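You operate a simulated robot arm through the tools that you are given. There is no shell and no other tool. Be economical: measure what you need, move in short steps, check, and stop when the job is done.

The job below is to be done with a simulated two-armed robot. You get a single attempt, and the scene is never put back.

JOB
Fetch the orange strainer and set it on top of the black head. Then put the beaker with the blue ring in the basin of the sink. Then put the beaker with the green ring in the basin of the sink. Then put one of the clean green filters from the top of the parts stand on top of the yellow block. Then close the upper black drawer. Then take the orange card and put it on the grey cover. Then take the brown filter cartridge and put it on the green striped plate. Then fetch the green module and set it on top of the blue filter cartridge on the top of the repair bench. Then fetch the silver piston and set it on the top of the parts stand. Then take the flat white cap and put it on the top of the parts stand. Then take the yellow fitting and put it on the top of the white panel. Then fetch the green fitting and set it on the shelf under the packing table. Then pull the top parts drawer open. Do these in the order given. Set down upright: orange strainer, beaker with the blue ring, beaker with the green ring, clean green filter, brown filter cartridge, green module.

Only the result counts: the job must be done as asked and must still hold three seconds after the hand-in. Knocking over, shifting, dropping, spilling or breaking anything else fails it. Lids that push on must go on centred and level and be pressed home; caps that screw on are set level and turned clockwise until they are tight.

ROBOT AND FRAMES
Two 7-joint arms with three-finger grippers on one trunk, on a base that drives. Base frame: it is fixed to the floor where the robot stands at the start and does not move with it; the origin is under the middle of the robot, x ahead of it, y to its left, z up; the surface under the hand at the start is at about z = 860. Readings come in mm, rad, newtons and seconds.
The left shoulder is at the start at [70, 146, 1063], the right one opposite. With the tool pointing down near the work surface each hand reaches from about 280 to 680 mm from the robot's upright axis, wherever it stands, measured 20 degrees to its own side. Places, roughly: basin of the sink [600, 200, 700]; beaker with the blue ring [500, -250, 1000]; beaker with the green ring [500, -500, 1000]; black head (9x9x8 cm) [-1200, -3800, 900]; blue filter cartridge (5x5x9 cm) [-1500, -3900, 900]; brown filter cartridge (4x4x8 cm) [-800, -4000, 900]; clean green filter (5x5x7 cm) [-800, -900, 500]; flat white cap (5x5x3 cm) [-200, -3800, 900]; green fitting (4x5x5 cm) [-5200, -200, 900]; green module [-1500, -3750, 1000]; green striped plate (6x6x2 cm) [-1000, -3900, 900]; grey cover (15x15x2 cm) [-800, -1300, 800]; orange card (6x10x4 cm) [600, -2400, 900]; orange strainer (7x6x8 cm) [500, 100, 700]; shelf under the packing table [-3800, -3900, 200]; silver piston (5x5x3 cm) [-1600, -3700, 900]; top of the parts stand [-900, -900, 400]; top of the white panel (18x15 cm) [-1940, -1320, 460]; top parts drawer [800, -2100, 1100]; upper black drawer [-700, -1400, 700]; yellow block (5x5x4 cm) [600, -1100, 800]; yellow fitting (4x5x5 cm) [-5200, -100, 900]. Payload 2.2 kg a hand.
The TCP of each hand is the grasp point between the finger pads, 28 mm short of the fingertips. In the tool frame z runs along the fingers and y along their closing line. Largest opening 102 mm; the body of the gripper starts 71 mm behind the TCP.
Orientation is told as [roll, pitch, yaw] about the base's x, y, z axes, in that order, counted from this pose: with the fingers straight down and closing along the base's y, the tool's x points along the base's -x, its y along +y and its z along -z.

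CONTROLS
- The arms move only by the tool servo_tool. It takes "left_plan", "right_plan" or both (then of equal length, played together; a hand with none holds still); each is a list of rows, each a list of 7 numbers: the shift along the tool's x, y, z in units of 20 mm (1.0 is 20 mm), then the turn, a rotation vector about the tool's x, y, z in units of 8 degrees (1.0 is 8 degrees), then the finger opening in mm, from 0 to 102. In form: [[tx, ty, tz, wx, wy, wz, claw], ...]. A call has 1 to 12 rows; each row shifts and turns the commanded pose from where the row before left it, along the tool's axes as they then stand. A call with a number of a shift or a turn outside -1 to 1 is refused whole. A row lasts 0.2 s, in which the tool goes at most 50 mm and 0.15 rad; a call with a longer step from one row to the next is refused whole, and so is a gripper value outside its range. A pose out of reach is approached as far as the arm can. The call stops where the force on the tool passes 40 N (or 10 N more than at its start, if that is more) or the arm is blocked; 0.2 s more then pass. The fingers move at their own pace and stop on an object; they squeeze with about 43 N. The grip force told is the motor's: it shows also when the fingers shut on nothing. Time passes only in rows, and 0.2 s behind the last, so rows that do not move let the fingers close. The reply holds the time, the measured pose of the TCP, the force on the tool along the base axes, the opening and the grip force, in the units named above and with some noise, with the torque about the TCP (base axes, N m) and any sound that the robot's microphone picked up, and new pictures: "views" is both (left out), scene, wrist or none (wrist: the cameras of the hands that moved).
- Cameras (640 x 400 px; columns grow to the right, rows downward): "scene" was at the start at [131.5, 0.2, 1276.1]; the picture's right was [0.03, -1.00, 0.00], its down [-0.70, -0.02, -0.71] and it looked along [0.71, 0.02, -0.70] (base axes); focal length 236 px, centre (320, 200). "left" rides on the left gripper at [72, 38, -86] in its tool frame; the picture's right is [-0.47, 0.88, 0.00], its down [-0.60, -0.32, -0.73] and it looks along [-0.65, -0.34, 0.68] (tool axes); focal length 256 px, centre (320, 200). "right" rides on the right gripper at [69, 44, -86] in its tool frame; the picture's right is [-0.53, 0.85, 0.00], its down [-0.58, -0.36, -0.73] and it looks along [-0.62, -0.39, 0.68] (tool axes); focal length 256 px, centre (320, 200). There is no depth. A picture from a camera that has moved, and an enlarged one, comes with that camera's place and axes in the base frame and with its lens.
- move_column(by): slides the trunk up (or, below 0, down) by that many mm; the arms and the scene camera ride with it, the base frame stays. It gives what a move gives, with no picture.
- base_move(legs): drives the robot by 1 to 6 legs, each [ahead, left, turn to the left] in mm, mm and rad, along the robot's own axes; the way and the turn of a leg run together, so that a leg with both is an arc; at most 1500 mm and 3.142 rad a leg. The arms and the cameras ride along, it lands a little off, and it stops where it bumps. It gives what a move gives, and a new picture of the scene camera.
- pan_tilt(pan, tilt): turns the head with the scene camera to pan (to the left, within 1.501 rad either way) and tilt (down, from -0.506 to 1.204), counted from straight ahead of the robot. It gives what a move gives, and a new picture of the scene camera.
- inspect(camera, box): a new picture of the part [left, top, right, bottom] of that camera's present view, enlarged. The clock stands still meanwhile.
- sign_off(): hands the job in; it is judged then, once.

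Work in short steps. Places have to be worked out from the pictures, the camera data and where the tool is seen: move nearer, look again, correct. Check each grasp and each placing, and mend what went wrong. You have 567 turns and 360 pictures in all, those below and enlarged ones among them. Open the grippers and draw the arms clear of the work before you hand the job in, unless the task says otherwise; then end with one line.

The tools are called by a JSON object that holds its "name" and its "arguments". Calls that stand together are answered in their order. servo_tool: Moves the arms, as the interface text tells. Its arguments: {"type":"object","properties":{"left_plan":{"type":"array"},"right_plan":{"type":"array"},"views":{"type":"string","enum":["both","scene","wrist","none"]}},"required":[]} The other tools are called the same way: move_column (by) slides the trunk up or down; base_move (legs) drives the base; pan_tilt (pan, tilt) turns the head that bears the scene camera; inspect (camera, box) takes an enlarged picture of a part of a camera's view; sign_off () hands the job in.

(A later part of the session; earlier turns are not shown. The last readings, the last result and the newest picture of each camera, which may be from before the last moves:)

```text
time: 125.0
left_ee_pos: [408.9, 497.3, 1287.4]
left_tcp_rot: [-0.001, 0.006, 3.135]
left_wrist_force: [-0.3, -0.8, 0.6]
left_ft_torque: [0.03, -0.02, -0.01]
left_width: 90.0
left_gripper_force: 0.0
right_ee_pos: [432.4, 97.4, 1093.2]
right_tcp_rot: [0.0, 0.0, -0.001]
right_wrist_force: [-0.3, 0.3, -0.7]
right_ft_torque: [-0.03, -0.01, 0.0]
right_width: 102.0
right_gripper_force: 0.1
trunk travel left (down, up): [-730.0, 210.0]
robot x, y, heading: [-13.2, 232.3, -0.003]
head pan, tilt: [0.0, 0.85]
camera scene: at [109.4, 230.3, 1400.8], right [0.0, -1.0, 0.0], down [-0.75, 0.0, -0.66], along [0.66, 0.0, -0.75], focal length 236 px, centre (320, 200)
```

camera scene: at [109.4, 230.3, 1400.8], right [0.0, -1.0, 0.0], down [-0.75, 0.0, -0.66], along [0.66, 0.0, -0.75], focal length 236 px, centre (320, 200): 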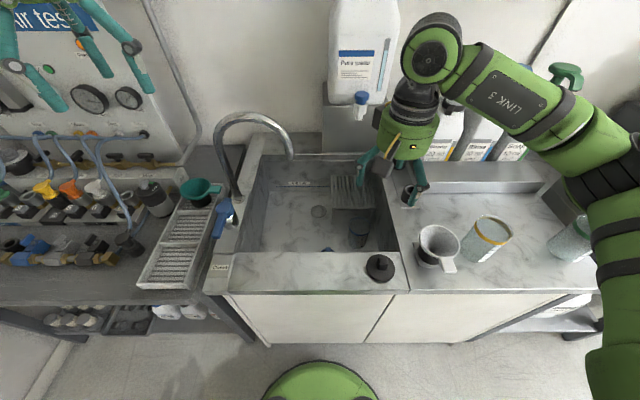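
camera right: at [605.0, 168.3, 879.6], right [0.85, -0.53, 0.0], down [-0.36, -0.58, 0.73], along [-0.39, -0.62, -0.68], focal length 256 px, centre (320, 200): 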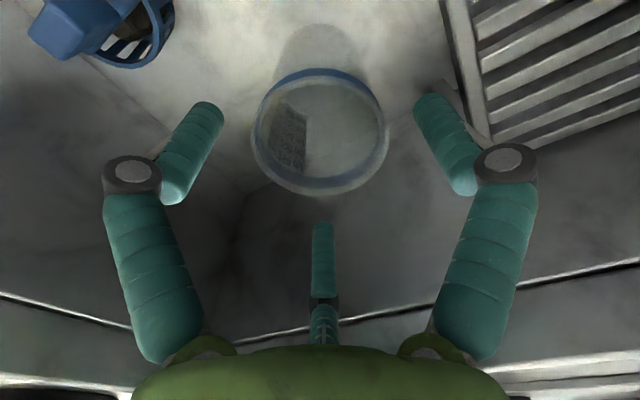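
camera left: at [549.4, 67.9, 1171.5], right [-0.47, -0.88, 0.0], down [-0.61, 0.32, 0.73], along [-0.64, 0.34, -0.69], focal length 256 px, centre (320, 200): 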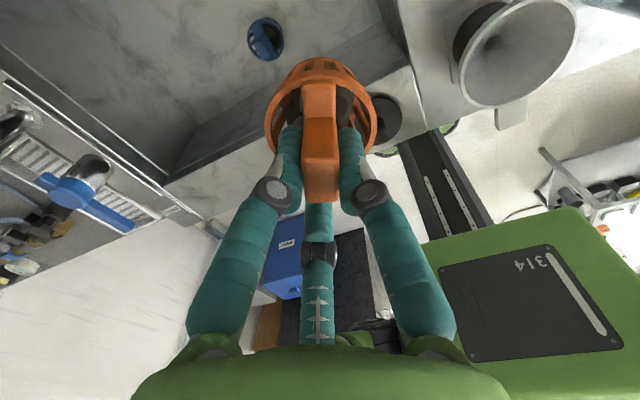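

Blue-ring beaker is seen standing in the basin. Strafing right to the green-ring beaker.

{"name": "base_move", "arguments": {"legs": [[0, -480, 0]]}}

{"name": "inspect", "arguments": {"camera": "right", "box": [0, 0, 640, 400]}}

```text
time: 127.9
left_ee_pos: [407.5, 15.9, 1285.1]
left_tcp_rot: [0.001, 0.008, 3.138]
left_wrist_force: [0.0, 0.4, 0.2]
left_ft_torque: [-0.02, 0.01, 0.0]
left_width: 89.9
left_gripper_force: 0.0
right_ee_pos: [432.3, -382.5, 1093.5]
right_tcp_rot: [-0.002, -0.003, 0.002]
right_wrist_force: [-1.1, -0.5, -0.3]
right_ft_torque: [0.01, -0.02, 0.0]
right_width: 102.1
right_gripper_force: 0.1
trunk travel left (down, up): [-730.0, 210.0]
robot x, y, heading: [-16.4, -250.3, -0.004]
head pan, tilt: [0.0, 0.85]
camera scene: at [108.6, -251.3, 1400.7], right [0.0, -1.0, 0.0], down [-0.75, 0.0, -0.66], along [0.66, 0.0, -0.75], focal length 236 px, centre (320, 200)
```

scene: 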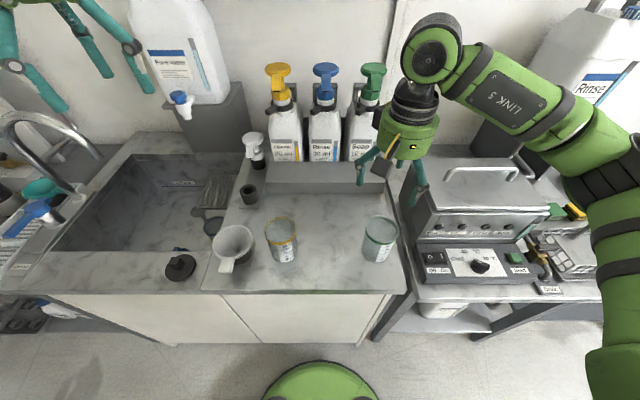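

```text
1.00 times, centred on (320, 200) of right (not enlarged: the box is as wide or as high as the picture)
camera zoom: at [362.2, -339.5, 1179.1], right [0.53, 0.85, 0.0], down [0.58, -0.36, 0.73], along [0.62, -0.39, -0.68], focal length 256 px, centre (320, 200)
```

zoom: 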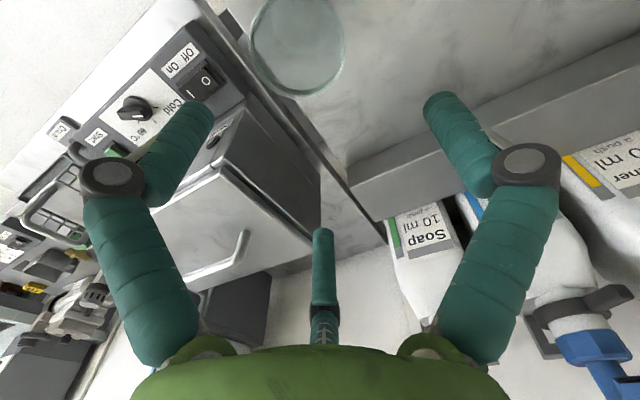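

The green-ring beaker is at about [406, −388]. I'll move over it and go down to z≈1025 to check.

{"name": "servo_tool", "arguments": {"right_plan": [[0.7, -0.15, 0, 0, 0, 0, 102], [0.6, -0.13, 0, 0, 0, 0, 102], [0, 0, 1, 0, 0, 0, 102], [0, 0, 1, 0, 0, 0, 102], [0, 0, 1, 0, 0, 0, 102], [0, 0, 0.4, 0, 0, 0, 102]], "views": "wrist"}}

```text
time: 129.3
left_ee_pos: [406.2, 14.0, 1287.3]
left_tcp_rot: [0.003, 0.008, 3.139]
left_wrist_force: [-0.1, -0.5, -0.3]
left_ft_torque: [-0.02, 0.01, 0.0]
left_width: 90.0
left_gripper_force: 0.0
right_ee_pos: [407.2, -389.4, 1024.4]
right_tcp_rot: [-0.001, -0.002, 0.001]
right_wrist_force: [-0.1, 0.7, 0.3]
right_ft_torque: [0.0, 0.0, 0.01]
right_width: 101.8
right_gripper_force: 0.1
trunk travel left (down, up): [-730.0, 210.0]
robot x, y, heading: [-19.3, -250.8, -0.001]
head pan, tilt: [0.0, 0.85]
camera right: at [336.4, -346.1, 1110.7], right [0.53, 0.85, 0.0], down [0.58, -0.36, 0.73], along [0.62, -0.39, -0.68], focal length 256 px, centre (320, 200)
```

right: 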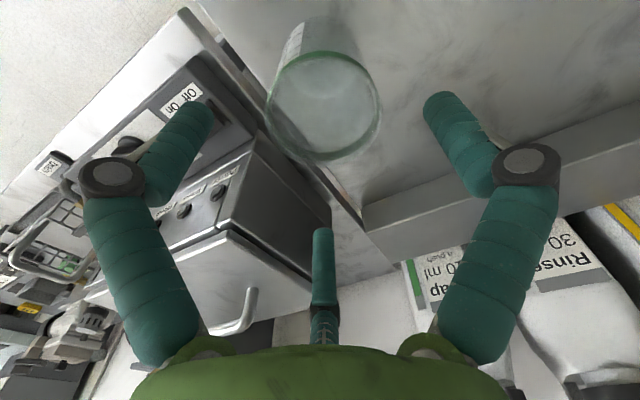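

Centred as before. Descend to z≈933 and close, then lift.

{"name": "servo_tool", "arguments": {"right_plan": [[0, 0.05, 1, 0, 0, 0, 102], [0, 0, 1, 0, 0, 0, 102], [0, 0, 1, 0, 0, 0, 102], [0, 0, 1, 0, 0, 0, 102], [0, 0, 0.55, 0, 0, 0, 102], [0, 0, 0, 0, 0, 0, 60], [0, 0, 0, 0, 0, 0, 60], [0, 0, 0, 0, 0, 0, 60]], "views": "wrist"}}

{"name": "servo_tool", "arguments": {"right_plan": [[0, 0, -0.3, 0, 0, 0, 60], [0, 0, -1, 0, 0, 0, 60], [0, 0, -1, 0, 0, 0, 60], [0, 0, -1, 0, 0, 0, 60], [0, 0, -1, 0, 0, 0, 60], [0, 0, -1, 0, 0, 0, 60], [0, 0, -1, 0, 0, 0, 60], [0, 0, -1, 0, 0, 0, 60], [0, 0, -1, 0, 0, 0, 60], [0, 0, -1, 0, 0, 0, 60]], "views": "none"}}

```text
time: 131.1
left_ee_pos: [405.2, 14.5, 1287.3]
left_tcp_rot: [0.001, 0.006, 3.14]
left_wrist_force: [-0.9, -1.1, -0.4]
left_ft_torque: [0.02, 0.02, 0.0]
left_width: 90.0
left_gripper_force: 0.1
right_ee_pos: [406.1, -389.1, 935.4]
right_tcp_rot: [0.001, -0.004, 0.001]
right_wrist_force: [1.4, -0.8, 5.3]
right_ft_torque: [0.02, -0.02, 0.0]
right_width: 68.1
right_gripper_force: 43.0
trunk travel left (down, up): [-730.0, 210.0]
robot x, y, heading: [-18.1, -248.0, 0.002]
head pan, tilt: [0.0, 0.85]
camera right: at [336.1, -345.7, 1020.5], right [0.53, 0.85, 0.0], down [0.58, -0.36, 0.73], along [0.62, -0.39, -0.68], focal length 256 px, centre (320, 200)
```

right: 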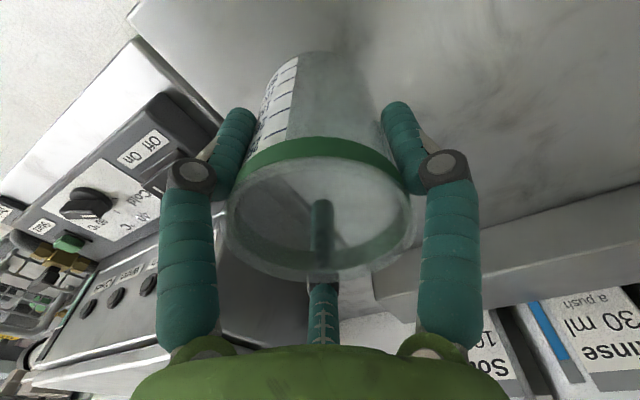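

```text
time: 133.3
left_ee_pos: [406.5, 14.2, 1287.4]
left_tcp_rot: [0.004, 0.008, 3.139]
left_wrist_force: [0.4, -0.2, -0.5]
left_ft_torque: [-0.01, 0.01, -0.01]
left_width: 90.2
left_gripper_force: 0.1
right_ee_pos: [406.0, -387.5, 1122.1]
right_tcp_rot: [-0.003, -0.001, 0.002]
right_wrist_force: [-0.6, 0.2, 0.8]
right_ft_torque: [0.01, 0.02, 0.0]
right_width: 67.9
right_gripper_force: 43.3
trunk travel left (down, up): [-730.0, 210.0]
robot x, y, heading: [-22.1, -248.3, -0.001]
head pan, tilt: [0.0, 0.85]
```

Held. Strafe left 570 mm back to the basin.

{"name": "base_move", "arguments": {"legs": [[0, 570, 0]]}}

```text
time: 136.6
left_ee_pos: [409.2, 590.5, 1286.4]
left_tcp_rot: [0.0, 0.008, 3.135]
left_wrist_force: [0.5, 0.5, 0.4]
left_ft_torque: [-0.02, 0.02, 0.02]
left_width: 90.0
left_gripper_force: 0.0
right_ee_pos: [406.8, 187.2, 1119.8]
right_tcp_rot: [0.0, -0.003, 0.0]
right_wrist_force: [0.0, 1.1, -0.9]
right_ft_torque: [0.0, -0.02, -0.01]
right_width: 67.8
right_gripper_force: 43.2
trunk travel left (down, up): [-730.0, 210.0]
robot x, y, heading: [-18.2, 328.2, -0.003]
head pan, tilt: [0.0, 0.85]
camera scene: at [109.8, 322.5, 1400.7], right [0.0, -1.0, 0.0], down [-0.75, 0.0, -0.66], along [0.66, 0.0, -0.75], focal length 236 px, centre (320, 200)
```

scene: 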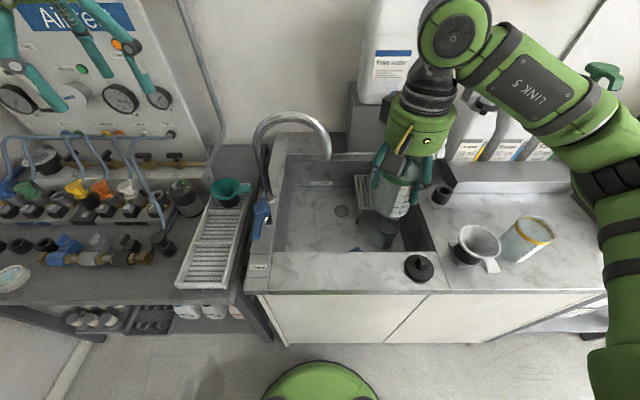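

Triangulated spout tip: [574, 303, 1035]. I'll place the green-ring beaker at [588, 203], which keeps clear of the spout, the strainer and the blue beaker. Moving over at height first.

{"name": "servo_tool", "arguments": {"right_plan": [[-1, 0.2, 0, 0, 0, 0, 60], [-1, 0.2, 0, 0, 0, 0, 60], [-1, 0.2, 0, 0, 0, 0, 60], [-1, 0.2, 0, 0, 0, 0, 60], [-1, 0, 0, 0, 0, 0, 60], [-1, 0, 0, 0, 0, 0, 60], [-1, 0, 0, 0, 0, 0, 60], [-1, 0, 0, 0, 0, 0, 60], [-1, 0, 0, 0, 0, 0, 60], [0, 0, 1, 0, 0, 0, 60], [0, 0, 1, 0, 0, 0, 60], [0, 0, 1, 0, 0, 0, 60]], "views": "both"}}

```text
time: 139.2
left_ee_pos: [408.9, 589.6, 1285.9]
left_tcp_rot: [0.002, 0.007, 3.136]
left_wrist_force: [0.2, -0.2, -0.5]
left_ft_torque: [-0.02, 0.02, 0.0]
left_width: 90.2
left_gripper_force: 0.1
right_ee_pos: [587.3, 205.6, 1058.8]
right_tcp_rot: [0.0, 0.001, 0.0]
right_wrist_force: [-0.5, -0.8, -1.0]
right_ft_torque: [0.02, -0.01, -0.01]
right_width: 67.6
right_gripper_force: 42.9
trunk travel left (down, up): [-730.0, 210.0]
robot x, y, heading: [-19.9, 326.5, -0.007]
head pan, tilt: [0.0, 0.85]
camera scene: at [110.4, 323.8, 1400.7], right [0.0, -1.0, 0.0], down [-0.75, 0.0, -0.66], along [0.66, 0.0, -0.75], focal length 236 px, centre (320, 200)
camera right: at [518.6, 247.7, 1145.5], right [0.53, 0.85, 0.0], down [0.58, -0.36, 0.73], along [0.62, -0.39, -0.68], focal length 256 px, centre (320, 200)
```

scene: 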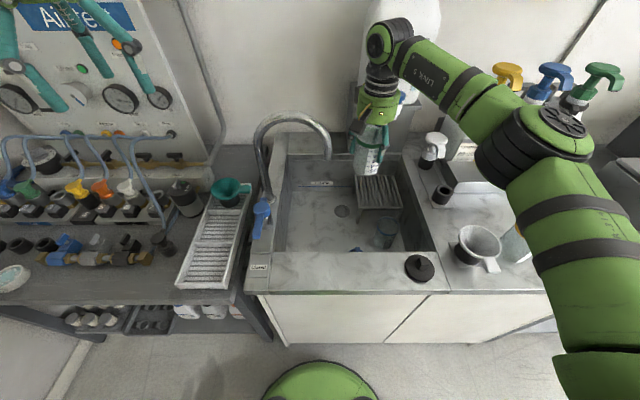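
right: 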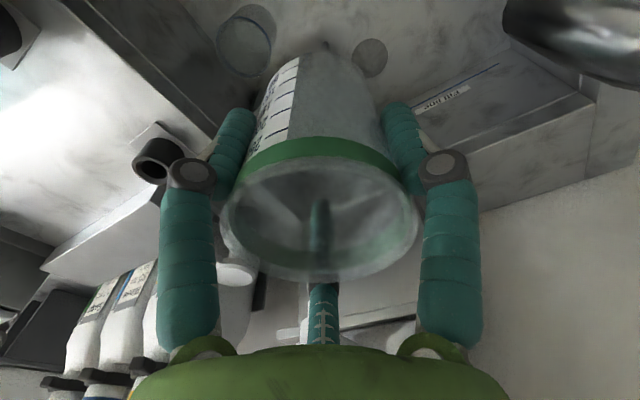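

Rack front edge is at x≈666, y 20–175, so the target is free. Descending to z≈780.

{"name": "servo_tool", "arguments": {"right_plan": [[0, 0, 1, 0, 0, 0, 60], [0, 0, 1, 0, 0, 0, 60], [0, 0, 1, 0, 0, 0, 60], [0, 0, 1, 0, 0, 0, 60], [0, 0, 1, 0, 0, 0, 60], [0, 0, 1, 0, 0, 0, 60], [0, 0, 1, 0, 0, 0, 60], [0, 0, 1, 0, 0, 0, 60]], "views": "none"}}

{"name": "servo_tool", "arguments": {"right_plan": [[0, 0, 1, 0, 0, 0, 60], [0, 0, 1, 0, 0, 0, 60], [0, 0, 1, 0, 0, 0, 60], [0, 0, 1, 0, 0, 0, 60], [0, 0, 1, 0, 0, 0, 60], [0, 0, 1, 0, 0, 0, 60]], "views": "both"}}

```text
time: 141.0
left_ee_pos: [407.7, 592.3, 1286.4]
left_tcp_rot: [0.0, 0.008, 3.136]
left_wrist_force: [-0.1, -0.4, 0.6]
left_ft_torque: [0.02, 0.04, -0.04]
left_width: 90.0
left_gripper_force: 0.1
right_ee_pos: [587.1, 203.2, 900.9]
right_tcp_rot: [0.0, -0.002, -0.001]
right_wrist_force: [0.1, -0.8, -1.3]
right_ft_torque: [-0.02, 0.01, 0.01]
right_width: 67.9
right_gripper_force: 42.8
trunk travel left (down, up): [-730.0, 210.0]
robot x, y, heading: [-21.3, 324.5, -0.003]
head pan, tilt: [0.0, 0.85]
```

```text
time: 142.4
left_ee_pos: [409.6, 590.8, 1287.0]
left_tcp_rot: [0.002, 0.006, 3.136]
left_wrist_force: [1.3, 0.0, 0.0]
left_ft_torque: [-0.01, 0.0, 0.0]
left_width: 89.9
left_gripper_force: 0.1
right_ee_pos: [586.8, 203.0, 780.5]
right_tcp_rot: [-0.002, -0.001, -0.001]
right_wrist_force: [-0.1, 0.9, -0.4]
right_ft_torque: [0.04, 0.0, -0.02]
right_width: 68.0
right_gripper_force: 42.9
trunk travel left (down, up): [-730.0, 210.0]
robot x, y, heading: [-20.8, 330.4, 0.0]
head pan, tilt: [0.0, 0.85]
camera scene: at [110.0, 324.1, 1400.7], right [0.0, -1.0, 0.0], down [-0.75, 0.0, -0.66], along [0.66, 0.0, -0.75], focal length 236 px, centre (320, 200)
camera right: at [517.4, 246.8, 866.0], right [0.53, 0.84, 0.0], down [0.58, -0.36, 0.73], along [0.62, -0.39, -0.68], focal length 256 px, centre (320, 200)
```

scene: 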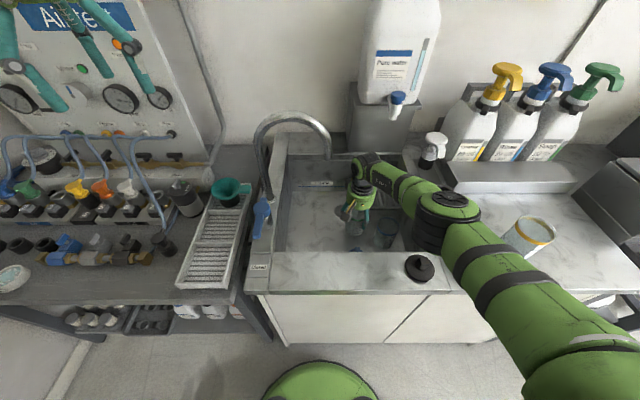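
right: 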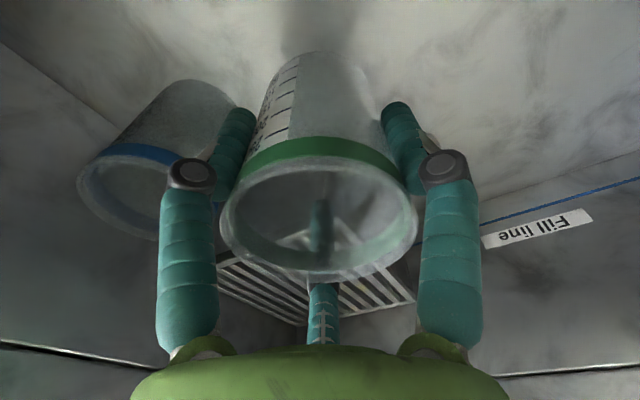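

The blue beaker is about 20 mm from the finger, so I'll open only a little at release. Lowering the rest.

{"name": "servo_tool", "arguments": {"right_plan": [[0, 0, 1, 0, 0, 0, 60], [0, 0, 0.8, 0, 0, 0, 60], [0, 0, 0.2, 0, 0, 0, 60], [0, 0, 0.1, 0, 0, 0, 60]], "views": "none"}}

{"name": "servo_tool", "arguments": {"right_plan": [[0, 0, 0.1, 0, 0, 0, 60], [0, 0, 0.1, 0, 0, 0, 60]], "views": "none"}}

```text
time: 143.4
left_ee_pos: [409.1, 590.4, 1286.9]
left_tcp_rot: [0.001, 0.006, 3.136]
left_wrist_force: [0.0, -0.4, -1.3]
left_ft_torque: [0.01, -0.02, 0.01]
left_width: 89.7
left_gripper_force: 0.0
right_ee_pos: [575.9, 200.4, 741.9]
right_tcp_rot: [0.001, 0.0, 0.001]
right_wrist_force: [-0.2, -0.3, -0.2]
right_ft_torque: [0.0, 0.03, 0.0]
right_width: 67.7
right_gripper_force: 42.7
right hand out of reach, approached as far as the arm can: row 1, 2
trunk travel left (down, up): [-730.0, 210.0]
robot x, y, heading: [-19.1, 325.7, -0.006]
head pan, tilt: [0.0, 0.85]
```

```text
time: 144.0
left_ee_pos: [408.2, 589.5, 1286.5]
left_tcp_rot: [0.003, 0.007, 3.138]
left_wrist_force: [-0.2, -0.6, 1.0]
left_ft_torque: [0.01, 0.01, -0.02]
left_width: 89.9
left_gripper_force: 0.1
right_ee_pos: [574.9, 201.1, 739.8]
right_tcp_rot: [0.002, -0.001, 0.0]
right_wrist_force: [-0.8, -0.1, -0.6]
right_ft_torque: [-0.01, -0.02, -0.03]
right_width: 67.7
right_gripper_force: 43.0
right hand out of reach, approached as far as the arm can: row 1
trunk travel left (down, up): [-730.0, 210.0]
robot x, y, heading: [-19.5, 327.5, -0.001]
head pan, tilt: [0.0, 0.85]
```

At the reach limit; the remaining few mm I'll do by lowering the trunk.

{"name": "move_column", "arguments": {"by": -4}}

{"name": "servo_tool", "arguments": {"right_plan": [[0.1, 0, 0.1, 0, 0, 0, 60]], "views": "none"}}

```text
time: 144.5
left_ee_pos: [408.8, 591.3, 1282.7]
left_tcp_rot: [0.0, 0.008, 3.136]
left_wrist_force: [0.0, -0.1, 0.3]
left_ft_torque: [0.03, -0.01, -0.03]
left_width: 89.7
left_gripper_force: 0.0
right_ee_pos: [575.1, 201.8, 735.8]
right_tcp_rot: [0.001, 0.001, 0.0]
right_wrist_force: [0.5, -0.2, -0.2]
right_ft_torque: [-0.02, 0.01, 0.02]
right_width: 67.9
right_gripper_force: 43.0
trunk travel left (down, up): [-726.0, 214.0]
robot x, y, heading: [-14.6, 329.6, 0.002]
head pan, tilt: [0.0, 0.85]
```

```text
time: 144.9
left_ee_pos: [406.0, 589.9, 1283.7]
left_tcp_rot: [0.0, 0.007, 3.137]
left_wrist_force: [0.8, 0.5, -0.1]
left_ft_torque: [0.03, 0.01, -0.01]
left_width: 90.0
left_gripper_force: 0.0
right_ee_pos: [574.1, 200.4, 735.7]
right_tcp_rot: [-0.002, -0.002, -0.001]
right_wrist_force: [1.1, -0.7, 4.5]
right_ft_torque: [0.08, 0.01, -0.03]
right_width: 67.8
right_gripper_force: 43.5
trunk travel left (down, up): [-726.0, 214.0]
robot x, y, heading: [-21.5, 328.3, -0.004]
head pan, tilt: [0.0, 0.85]
```

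Floor contact (4.5 N). Open a little and rise.

{"name": "servo_tool", "arguments": {"right_plan": [[0, 0, 0, 0, 0, 0, 72], [0, 0, 0, 0, 0, 0, 82], [0, 0, 0, 0, 0, 0, 84], [0, 0, -0.5, 0, 0, 0, 84], [0, 0, -1, 0, 0, 0, 84], [0, 0, -1, 0, 0, 0, 84], [0, 0, -1, 0, 0, 0, 84], [0, 0, -1, 0, 0, 0, 84]], "views": "wrist"}}

```text
time: 146.7
left_ee_pos: [407.0, 589.9, 1281.5]
left_tcp_rot: [0.002, 0.007, 3.136]
left_wrist_force: [-0.7, -0.6, -0.2]
left_ft_torque: [0.01, 0.0, 0.03]
left_width: 90.0
left_gripper_force: 0.1
right_ee_pos: [572.6, 201.5, 824.4]
right_tcp_rot: [-0.001, -0.001, -0.001]
right_wrist_force: [-0.3, -0.1, 0.6]
right_ft_torque: [0.0, 0.0, -0.01]
right_width: 83.9
right_gripper_force: 0.0
trunk travel left (down, up): [-726.0, 214.0]
robot x, y, heading: [-16.9, 325.2, -0.0]
head pan, tilt: [0.0, 0.85]
camera right: at [504.1, 244.9, 910.5], right [0.54, 0.84, 0.0], down [0.57, -0.36, 0.73], along [0.62, -0.39, -0.68], focal length 256 px, centre (320, 200)
```

right: 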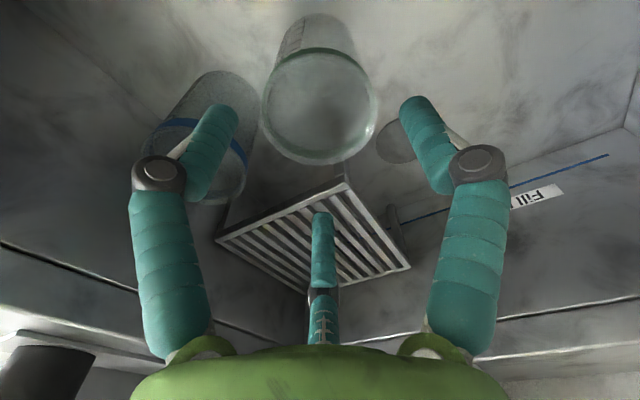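

Both beakers stand in the basin. Raise the hand out and retract.

{"name": "servo_tool", "arguments": {"right_plan": [[0, 0, -1, 0, 0, 0, 84], [0, 0, -1, 0, 0, 0, 84], [0, 0, -1, 0, 0, 0, 84], [0, 0, -1, 0, 0, 0, 84], [0, 0, -1, 0, 0, 0, 84], [0, 0, -1, 0, 0, 0, 84], [0, 0, -1, 0, 0, 0, 84], [0, 0, -1, 0, 0, 0, 84], [0, 0, -1, 0, 0, 0, 84], [0, 0, -1, 0, 0, 0, 84], [0, 0, -1, 0, 0, 0, 84], [0, 0, -1, 0, 0, 0, 84]], "views": "none"}}

{"name": "servo_tool", "arguments": {"right_plan": [[0.5, 0, -1, 0, 0, 0, 84], [1, 0, -1, 0, 0, 0, 84], [1, 0, -1, 0, 0, 0, 84], [1, 0, -1, 0, 0, 0, 84], [1, 0, 0, 0, 0, 0, 84], [1, -1, 0, 0, 0, 0, 84], [1, -1, 0, 0, 0, 0, 84], [1, -1, 0, 0, 0, 0, 84], [1, -1, 0, 0, 0, 0, 84], [0, -1, 0, 0, 0, 0, 84]], "views": "scene"}}

```text
time: 149.3
left_ee_pos: [408.4, 590.9, 1281.9]
left_tcp_rot: [0.001, 0.006, 3.135]
left_wrist_force: [0.3, 0.2, 0.9]
left_ft_torque: [0.03, 0.01, -0.03]
left_width: 90.2
left_gripper_force: 0.0
right_ee_pos: [573.2, 201.6, 1064.6]
right_tcp_rot: [0.003, -0.001, -0.001]
right_wrist_force: [-0.3, -0.1, -0.1]
right_ft_torque: [0.02, 0.01, -0.01]
right_width: 84.0
right_gripper_force: 0.0
trunk travel left (down, up): [-726.0, 214.0]
robot x, y, heading: [-20.3, 324.3, -0.006]
head pan, tilt: [0.0, 0.85]
```

```text
time: 151.5
left_ee_pos: [407.2, 589.2, 1282.9]
left_tcp_rot: [-0.001, 0.007, 3.136]
left_wrist_force: [-0.2, -0.6, -0.2]
left_ft_torque: [-0.01, 0.05, 0.01]
left_width: 90.0
left_gripper_force: 0.2
right_ee_pos: [401.6, 99.8, 1145.1]
right_tcp_rot: [0.0, -0.002, 0.001]
right_wrist_force: [-1.4, 0.3, 0.0]
right_ft_torque: [-0.01, 0.0, 0.01]
right_width: 84.0
right_gripper_force: 0.0
trunk travel left (down, up): [-726.0, 214.0]
robot x, y, heading: [-20.6, 325.6, -0.003]
head pan, tilt: [0.0, 0.85]
camera scene: at [109.7, 322.6, 1396.7], right [0.0, -1.0, 0.0], down [-0.75, 0.0, -0.66], along [0.66, 0.0, -0.75], focal length 236 px, centre (320, 200)
```

scene: 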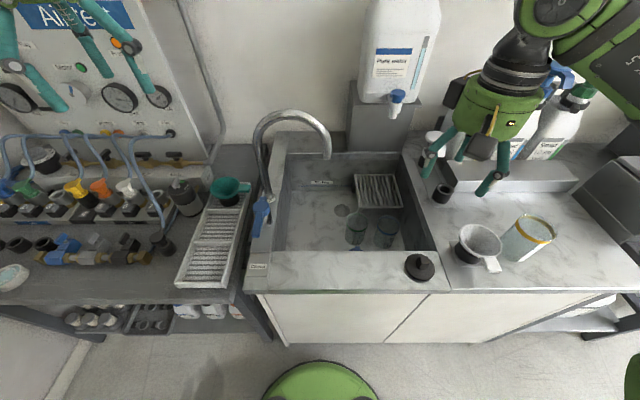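

Both beakers are in place. Next, the filter: back off, strafe down the corridor, and turn to face the parts stand.

{"name": "base_move", "arguments": {"legs": [[-300, 0, 0], [0, -1280, 0], [0, 0, 1.571], [0, 0, 1.571]]}}

{"name": "pan_tilt", "arguments": {"pan": 0, "tilt": 1.0}}

```text
time: 167.2
left_ee_pos: [-754.2, -1192.3, 1282.4]
left_tcp_rot: [0.0, 0.007, -0.01]
left_wrist_force: [0.0, 0.4, 0.0]
left_ft_torque: [0.01, 0.02, -0.02]
left_width: 89.8
left_gripper_force: 0.0
right_ee_pos: [-748.2, -701.9, 1143.8]
right_tcp_rot: [0.0, 0.0, 3.139]
right_wrist_force: [-0.5, -1.3, 0.3]
right_ft_torque: [0.0, -0.01, -0.03]
right_width: 84.2
right_gripper_force: 0.0
trunk travel left (down, up): [-726.0, 214.0]
robot x, y, heading: [-328.7, -931.2, 3.135]
head pan, tilt: [0.0, 0.85]
camera scene: at [-454.2, -931.9, 1396.7], right [0.01, 1.0, 0.0], down [0.75, 0.0, -0.66], along [-0.66, 0.0, -0.75], focal length 236 px, centre (320, 200)
```

scene: 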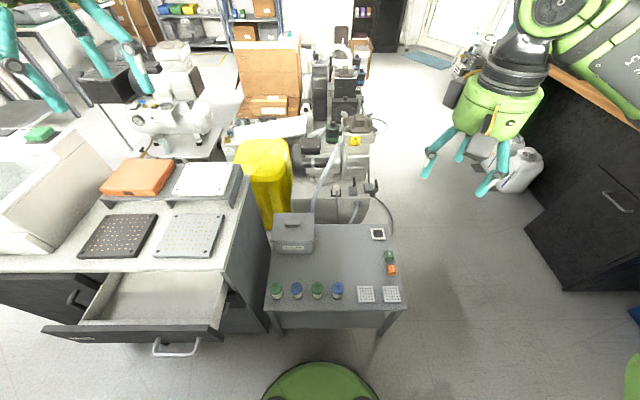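

```text
time: 167.9
left_ee_pos: [-753.3, -1193.7, 1283.5]
left_tcp_rot: [0.003, 0.007, -0.007]
left_wrist_force: [0.4, 0.6, 0.9]
left_ft_torque: [-0.01, 0.02, 0.0]
left_width: 90.0
left_gripper_force: 0.0
right_ee_pos: [-747.3, -702.8, 1144.0]
right_tcp_rot: [0.0, -0.001, 3.139]
right_wrist_force: [0.3, 0.6, 0.2]
right_ft_torque: [-0.01, -0.02, -0.01]
right_width: 84.1
right_gripper_force: 0.1
trunk travel left (down, up): [-726.0, 214.0]
robot x, y, heading: [-329.5, -929.8, 3.138]
head pan, tilt: [0.0, 1.0]
camera scene: at [-445.7, -932.3, 1385.6], right [0.01, 1.0, 0.0], down [0.84, -0.01, -0.54], along [-0.54, 0.0, -0.84], focal length 236 px, centre (320, 200)
```

scene: 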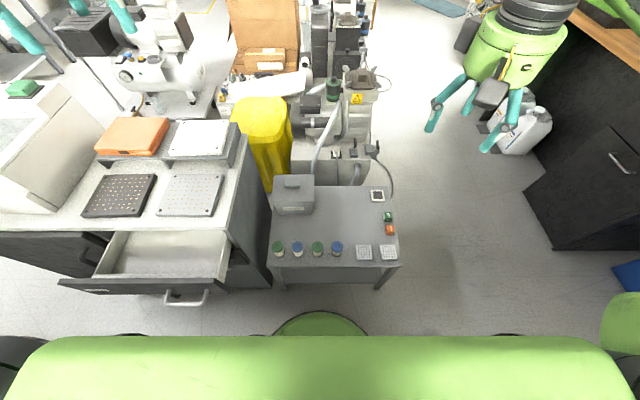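

I'll enlarge the filters to tell clean green from the rest.

{"name": "inspect", "arguments": {"camera": "scene", "box": [256, 210, 416, 310]}}

{"name": "inspect", "arguments": {"camera": "scene", "box": [50, 100, 290, 310]}}

```text
4.00 times, centred on (336, 260) of scene
camera zoom: at [-445.7, -932.3, 1385.6], right [0.01, 1.0, 0.0], down [0.84, -0.01, -0.54], along [-0.54, 0.0, -0.84], focal length 945 px, centre (256, -40)
```

zoom: 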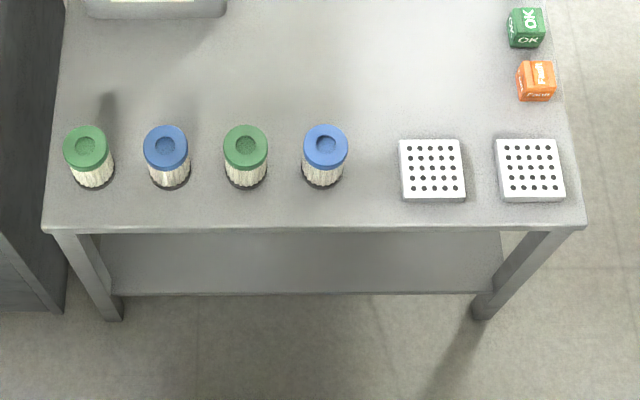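

```text
1.90 times, centred on (170, 205) of scene
camera zoom: at [-445.7, -932.3, 1385.6], right [0.01, 1.0, 0.0], down [0.84, -0.01, -0.54], along [-0.54, 0.0, -0.84], focal length 450 px, centre (606, 190)
```

zoom: 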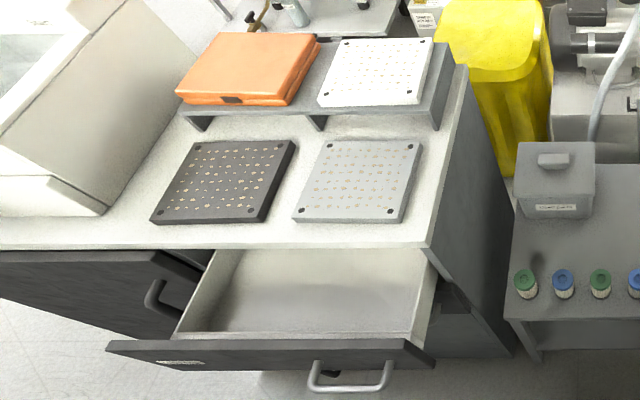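

Both green filters look alike and clean; I'll take the second one at about [-806, −944]. I'll strafe right so the left hand is over it, clear of the cabinet, and turn that hand so it closes along x.

{"name": "base_move", "arguments": {"legs": [[0, -255, 0]]}}

{"name": "servo_tool", "arguments": {"left_plan": [[0, 0, 0, 0, 0, 1, 90], [0, 0, 0, 0, 0, 1, 90], [0, 0, 0, 0, 0, 1, 90], [0, 0, 0, 0, 0, 1, 90], [0, 0, 0, 0, 0, 1, 90], [0, 0, 0, 0, 0, 1, 90], [0, 0, 0, 0, 0, 1, 90], [0, 0, 0, 0, 0, 1, 90], [0, 0, 0, 0, 0, 1, 90], [0, 0, 0, 0, 0, 1, 90], [0, 0, 0, 0, 0, 1, 90], [0, 0, 0, 0, 0, 0.2, 90]], "views": "none"}}

{"name": "move_column", "arguments": {"by": -450}}

{"name": "inspect", "arguments": {"camera": "left", "box": [0, 0, 640, 400]}}

```text
time: 169.7
left_ee_pos: [-751.0, -941.0, 1283.0]
left_tcp_rot: [0.002, 0.007, -0.004]
left_wrist_force: [-0.2, -0.3, 0.5]
left_ft_torque: [0.05, 0.01, -0.02]
left_width: 90.4
left_gripper_force: 0.0
right_ee_pos: [-748.1, -451.9, 1145.5]
right_tcp_rot: [-0.002, -0.001, -3.14]
right_wrist_force: [-1.1, 0.7, 0.5]
right_ft_torque: [0.01, 0.01, -0.03]
right_width: 83.9
right_gripper_force: 0.1
trunk travel left (down, up): [-726.0, 214.0]
robot x, y, heading: [-324.9, -674.3, 3.14]
head pan, tilt: [0.0, 1.0]
camera scene: at [-444.7, -678.6, 1385.6], right [0.0, 1.0, 0.0], down [0.84, 0.0, -0.54], along [-0.54, 0.0, -0.84], focal length 236 px, centre (320, 200)
```

scene: 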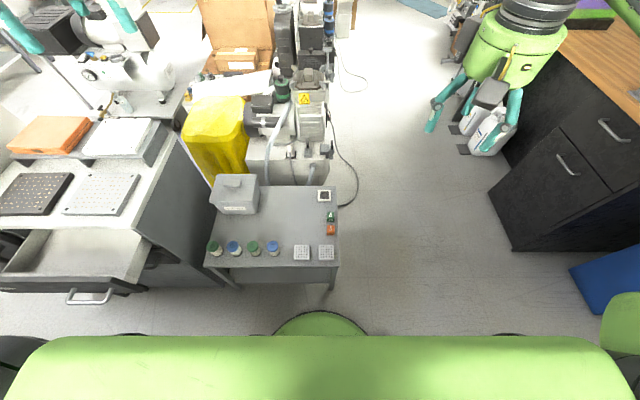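

```text
time: 172.3
left_ee_pos: [-750.5, -938.8, 1281.5]
left_tcp_rot: [-0.007, 0.002, -1.572]
left_wrist_force: [-1.0, -0.4, -1.1]
left_ft_torque: [-0.01, 0.01, 0.0]
left_width: 90.1
left_gripper_force: 0.0
right_ee_pos: [-747.4, -448.8, 1143.9]
right_tcp_rot: [0.0, -0.001, -3.141]
right_wrist_force: [1.0, 0.3, 0.9]
right_ft_torque: [-0.02, -0.01, 0.0]
right_width: 83.9
right_gripper_force: 0.1
trunk travel left (down, up): [-726.0, 214.0]
robot x, y, heading: [-327.7, -676.1, 3.136]
head pan, tilt: [0.0, 1.0]
```

```text
refused: -450 is not a number from -400 to 400
```

```text
1.00 times, centred on (320, 200) of left (not enlarged: the box is as wide or as high as the picture)
camera zoom: at [-712.3, -866.4, 1369.1], right [0.89, -0.46, -0.01], down [-0.31, -0.61, 0.73], along [-0.34, -0.65, -0.68], focal length 256 px, centre (320, 200)
```

zoom: 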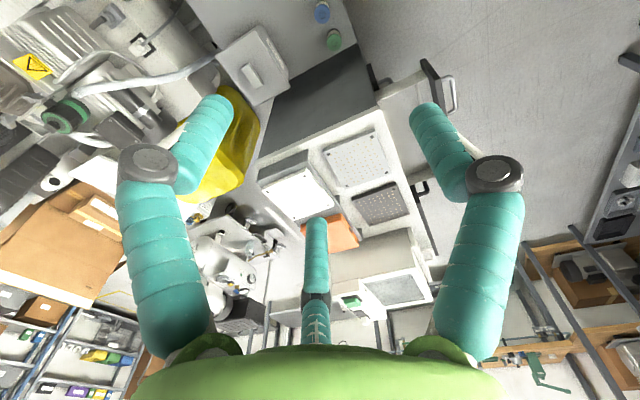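

Lowering the trunk 400 mm.

{"name": "move_column", "arguments": {"by": -400}}

{"name": "move_column", "arguments": {"by": -60}}

{"name": "servo_tool", "arguments": {"left_plan": [[0, -1, 1, 0, 0, 0, 90], [0, -1, 1, 0, 0, 0, 90], [0, -0.7, 1, 0, 0, 0, 90], [0, 0, 1, 0, 0, 0, 90], [0, 0, 1, 0, 0, 0, 90], [0, 0, 1, 0, 0, 0, 90], [0, 0, 1, 0, 0, 0, 90], [0, 0, 1, 0, 0, 0, 90], [0, 0, 1, 0, 0, 0, 90], [0, 0, 1, 0, 0, 0, 90]], "views": "both"}}

```text
time: 176.1
left_ee_pos: [-750.7, -938.4, 882.6]
left_tcp_rot: [-0.005, 0.002, -1.567]
left_wrist_force: [-0.1, -0.3, -0.6]
left_ft_torque: [0.01, 0.03, -0.01]
left_width: 90.0
left_gripper_force: 0.1
right_ee_pos: [-747.3, -450.2, 744.3]
right_tcp_rot: [0.002, 0.0, -3.139]
right_wrist_force: [-0.6, 0.4, -0.2]
right_ft_torque: [0.0, -0.02, 0.02]
right_width: 83.9
right_gripper_force: 0.2
trunk travel left (down, up): [-326.0, 614.0]
robot x, y, heading: [-324.7, -673.1, 3.137]
head pan, tilt: [0.0, 1.0]
```

```text
time: 177.1
left_ee_pos: [-751.2, -939.1, 822.3]
left_tcp_rot: [-0.008, 0.003, -1.568]
left_wrist_force: [-0.3, 0.1, -0.1]
left_ft_torque: [-0.01, 0.01, 0.01]
left_width: 90.1
left_gripper_force: 0.0
right_ee_pos: [-745.6, -448.7, 684.4]
right_tcp_rot: [0.001, 0.0, -3.142]
right_wrist_force: [0.1, 0.0, -0.4]
right_ft_torque: [0.01, 0.04, -0.02]
right_width: 84.0
right_gripper_force: 0.1
trunk travel left (down, up): [-266.0, 674.0]
robot x, y, heading: [-327.1, -675.8, 3.145]
head pan, tilt: [0.0, 1.0]
```

```text
time: 179.3
left_ee_pos: [-806.3, -937.8, 622.3]
left_tcp_rot: [-0.008, 0.003, -1.568]
left_wrist_force: [-0.6, -1.0, 0.5]
left_ft_torque: [-0.01, -0.02, -0.02]
left_width: 90.3
left_gripper_force: 0.0
right_ee_pos: [-747.3, -448.4, 683.8]
right_tcp_rot: [0.001, -0.003, -3.139]
right_wrist_force: [-0.8, 0.9, -0.8]
right_ft_torque: [-0.02, 0.0, -0.03]
right_width: 83.8
right_gripper_force: 0.1
trunk travel left (down, up): [-266.0, 674.0]
robot x, y, heading: [-325.0, -677.2, 3.14]
head pan, tilt: [0.0, 1.0]
camera scene: at [-444.8, -676.7, 925.6], right [0.0, 1.0, 0.0], down [0.84, 0.0, -0.54], along [-0.54, 0.0, -0.84], focal length 236 px, centre (320, 200)
camera left: at [-767.9, -866.4, 708.8], right [0.89, -0.46, -0.01], down [-0.31, -0.61, 0.73], along [-0.34, -0.65, -0.68], focal length 256 px, centre (320, 200)
```

scene: 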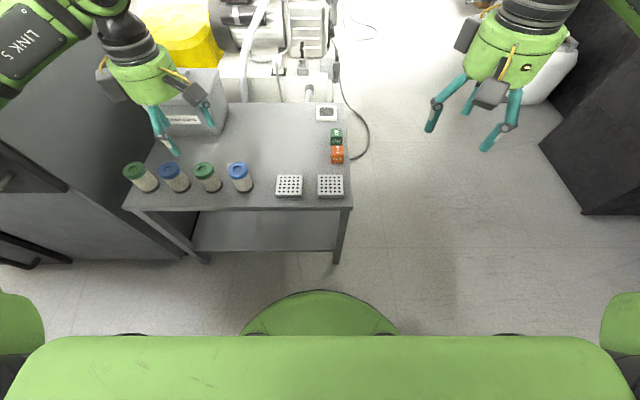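
left: 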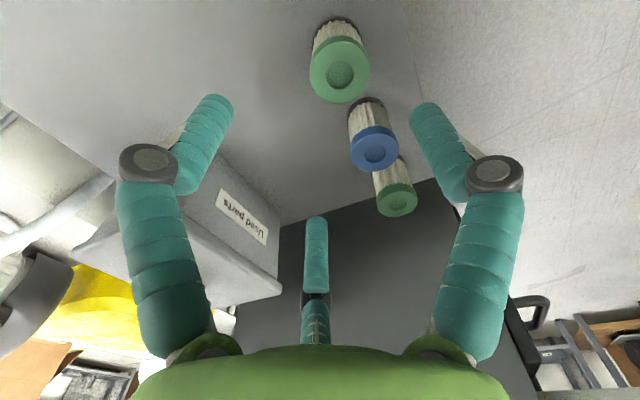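

Top of the filter works out to about [-788, −936, 525]. Shift and lower 50 mm, then check.

{"name": "servo_tool", "arguments": {"left_plan": [[0.1, 0.9, 0.5, 0, 0, 0, 90], [0, 0, 1, 0, 0, 0, 90], [0, 0, 1, 0, 0, 0, 90]], "views": "wrist"}}

```text
time: 180.1
left_ee_pos: [-790.3, -935.4, 573.8]
left_tcp_rot: [-0.008, 0.002, -1.568]
left_wrist_force: [-0.8, 0.0, 0.1]
left_ft_torque: [0.0, -0.02, 0.0]
left_width: 90.2
left_gripper_force: 0.1
right_ee_pos: [-746.7, -449.3, 684.0]
right_tcp_rot: [0.0, 0.0, -3.139]
right_wrist_force: [0.2, -0.6, 0.1]
right_ft_torque: [-0.01, 0.01, -0.01]
right_width: 83.9
right_gripper_force: 0.1
trunk travel left (down, up): [-266.0, 674.0]
robot x, y, heading: [-325.1, -674.6, 3.139]
head pan, tilt: [0.0, 1.0]
camera left: at [-750.5, -864.5, 660.1], right [0.89, -0.46, -0.01], down [-0.31, -0.61, 0.73], along [-0.34, -0.65, -0.68], focal length 256 px, centre (320, 200)
```

left: 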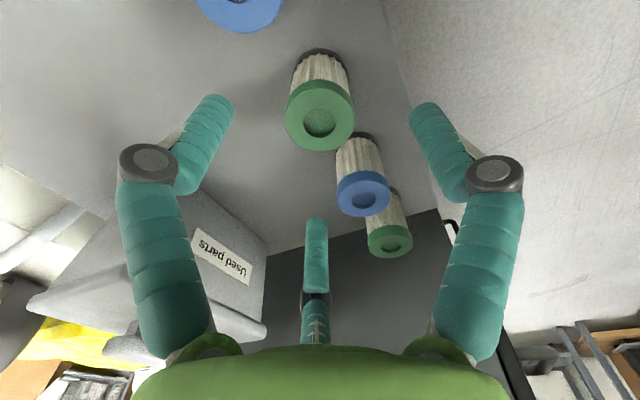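

The cap is right on the tool axis (top z≈519). Lower to z≈508 and close.

{"name": "servo_tool", "arguments": {"left_plan": [[0, 0, 1, 0, 0, 0, 90], [0, 0, 1, 0, 0, 0, 90], [0, 0, 0.8, 0, 0, 0, 90], [0, 0, 0.5, 0, 0, 0, 90], [0, 0, 0, 0, 0, 0, 30], [0, 0, 0, 0, 0, 0, 30], [0, 0, 0, 0, 0, 0, 30]], "views": "wrist"}}

```text
time: 181.7
left_ee_pos: [-787.2, -936.9, 507.8]
left_tcp_rot: [-0.01, 0.002, -1.567]
left_wrist_force: [-0.7, -0.9, 5.5]
left_ft_torque: [0.04, 0.13, -0.01]
left_width: 40.8
left_gripper_force: 43.2
right_ee_pos: [-746.1, -448.2, 685.1]
right_tcp_rot: [0.001, -0.003, -3.14]
right_wrist_force: [0.6, -0.4, 0.9]
right_ft_torque: [-0.01, -0.03, -0.01]
right_width: 84.1
right_gripper_force: 0.0
trunk travel left (down, up): [-266.0, 674.0]
robot x, y, heading: [-323.2, -674.5, 3.142]
head pan, tilt: [0.0, 1.0]
camera left: at [-749.3, -864.1, 594.2], right [0.89, -0.46, -0.01], down [-0.31, -0.61, 0.73], along [-0.34, -0.65, -0.68], focal length 256 px, centre (320, 200)
```

left: 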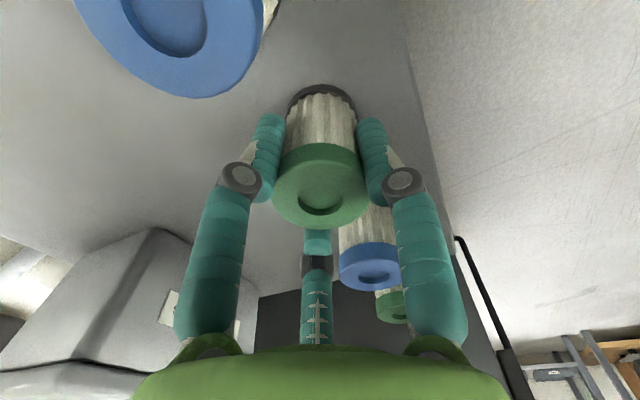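

Held (41 mm). Lift straight up and check.

{"name": "servo_tool", "arguments": {"left_plan": [[0, 0, -0.4, 0, 0, 0, 30], [0, 0, -1, 0, 0, 0, 30], [0, 0, -1, 0, 0, 0, 30], [0, 0, -1, 0, 0, 0, 30], [0, 0, -1, 0, 0, 0, 30], [0, 0, -1, 0, 0, 0, 30], [0, 0, -1, 0, 0, 0, 30], [0, 0, -1, 0, 0, 0, 30]], "views": "scene"}}

{"name": "move_column", "arguments": {"by": 400}}

```text
time: 183.5
left_ee_pos: [-788.9, -934.2, 655.9]
left_tcp_rot: [-0.007, 0.001, -1.567]
left_wrist_force: [0.1, 0.6, -1.1]
left_ft_torque: [0.01, 0.02, -0.01]
left_width: 40.9
left_gripper_force: 43.1
right_ee_pos: [-746.9, -448.7, 683.7]
right_tcp_rot: [0.0, -0.003, -3.14]
right_wrist_force: [0.6, 0.1, 0.1]
right_ft_torque: [-0.01, -0.02, 0.01]
right_width: 83.8
right_gripper_force: 0.1
trunk travel left (down, up): [-266.0, 674.0]
robot x, y, heading: [-326.2, -671.9, 3.138]
head pan, tilt: [0.0, 1.0]
camera scene: at [-444.5, -676.5, 925.6], right [0.0, 1.0, 0.0], down [0.84, 0.0, -0.54], along [-0.54, 0.0, -0.84], focal length 236 px, centre (320, 200)
```

scene: 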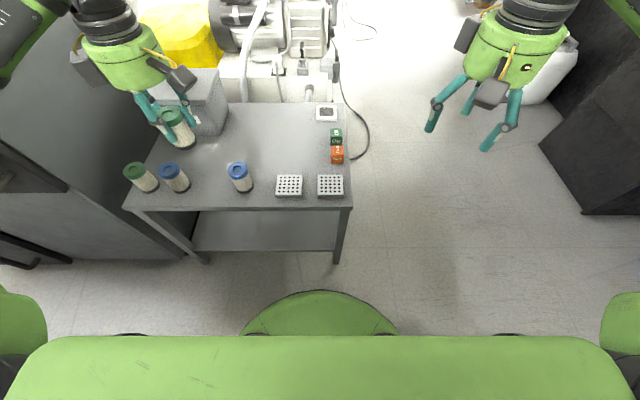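

```text
time: 187.4
left_ee_pos: [-789.8, -934.9, 1054.5]
left_tcp_rot: [-0.008, 0.001, -1.568]
left_wrist_force: [0.3, 1.1, -0.7]
left_ft_torque: [-0.02, 0.03, -0.03]
left_width: 40.9
left_gripper_force: 42.7
right_ee_pos: [-747.9, -448.2, 1083.8]
right_tcp_rot: [0.0, -0.002, -3.141]
right_wrist_force: [0.3, -0.7, 0.2]
right_ft_torque: [0.02, 0.0, 0.04]
right_width: 84.1
right_gripper_force: 0.0
trunk travel left (down, up): [-666.0, 274.0]
robot x, y, heading: [-326.1, -674.3, 3.143]
head pan, tilt: [0.0, 1.0]
```

Now turn to face the counter side and strafe toward the yellow block.

{"name": "base_move", "arguments": {"legs": [[0, 0, 1.571], [0, 0, 1.571], [0, -580, 0]]}}

{"name": "pan_tilt", "arguments": {"pan": 0, "tilt": 0.7}}

```text
time: 198.3
left_ee_pos: [138.9, -996.0, 1055.6]
left_tcp_rot: [-0.008, 0.002, 1.575]
left_wrist_force: [0.3, 0.5, -0.5]
left_ft_torque: [0.04, -0.02, 0.0]
left_width: 41.0
left_gripper_force: 42.5
right_ee_pos: [99.5, -1481.7, 1085.0]
right_tcp_rot: [0.0, -0.001, 0.005]
right_wrist_force: [-0.4, -0.5, -0.2]
right_ft_torque: [-0.03, -0.02, 0.01]
right_width: 84.0
right_gripper_force: 0.0
trunk travel left (down, up): [-666.0, 274.0]
robot x, y, heading: [-324.7, -1259.2, -0.003]
head pan, tilt: [0.0, 1.0]
camera scene: at [-204.6, -1259.4, 1325.6], right [0.0, -1.0, 0.0], down [-0.84, 0.0, -0.54], along [0.54, 0.0, -0.84], focal length 236 px, centre (320, 200)
```

scene: 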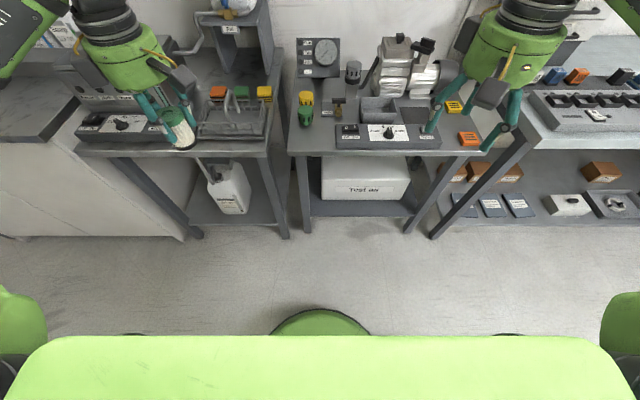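

```text
time: 199.1
left_ee_pos: [139.8, -996.6, 1055.7]
left_tcp_rot: [-0.008, 0.002, 1.575]
left_wrist_force: [0.0, 0.6, -0.5]
left_ft_torque: [0.0, -0.01, -0.01]
left_width: 41.0
left_gripper_force: 43.5
right_ee_pos: [99.2, -1482.0, 1084.1]
right_tcp_rot: [0.0, -0.002, 0.006]
right_wrist_force: [0.6, -0.1, -0.2]
right_ft_torque: [0.0, -0.02, -0.02]
right_width: 84.0
right_gripper_force: 0.0
trunk travel left (down, up): [-666.0, 274.0]
robot x, y, heading: [-324.2, -1254.3, -0.002]
head pan, tilt: [0.0, 0.7]
camera scene: at [-189.4, -1260.0, 1348.9], right [0.0, -1.0, 0.0], down [-0.64, 0.0, -0.76], along [0.76, 0.0, -0.64], focal length 236 px, centre (320, 200)
```

scene: 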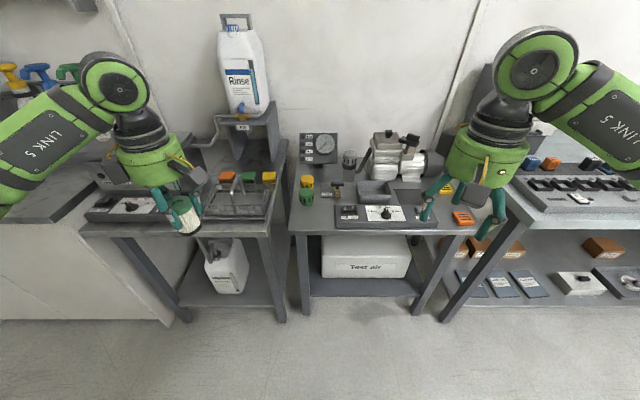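

I'll enlarge the area around y≈−1100 to identify the yellow block.

{"name": "inspect", "arguments": {"camera": "scene", "box": [190, 140, 350, 240]}}

{"name": "inspect", "arguments": {"camera": "scene", "box": [330, 140, 490, 240]}}

```text
4.00 times, centred on (270, 190) of scene
camera zoom: at [-189.4, -1260.0, 1348.9], right [0.0, -1.0, 0.0], down [-0.64, 0.0, -0.76], along [0.76, 0.0, -0.64], focal length 945 px, centre (520, 240)
```

zoom: 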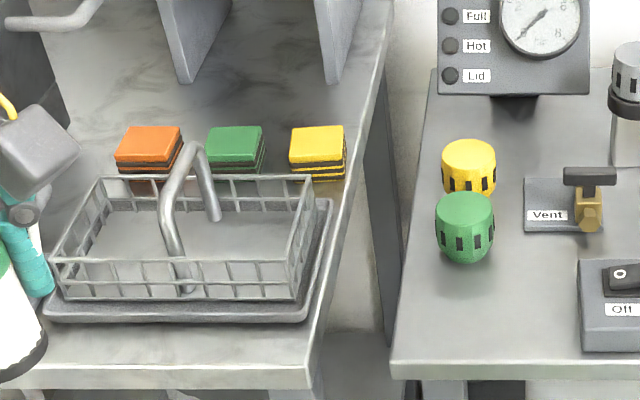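

```text
4.00 times, centred on (410, 190) of scene
camera zoom: at [-189.4, -1260.0, 1348.9], right [0.0, -1.0, 0.0], down [-0.64, 0.0, -0.76], along [0.76, 0.0, -0.64], focal length 945 px, centre (-40, 240)
```

zoom: 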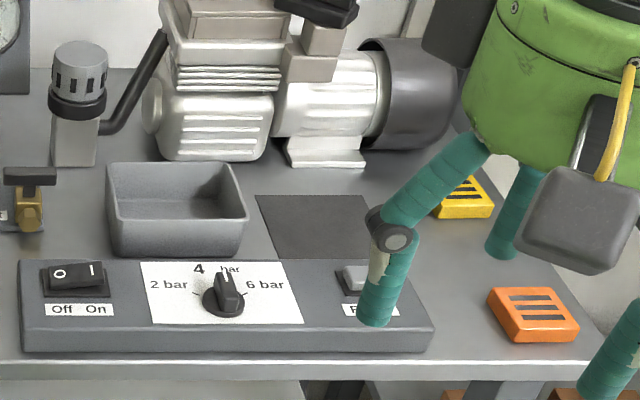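

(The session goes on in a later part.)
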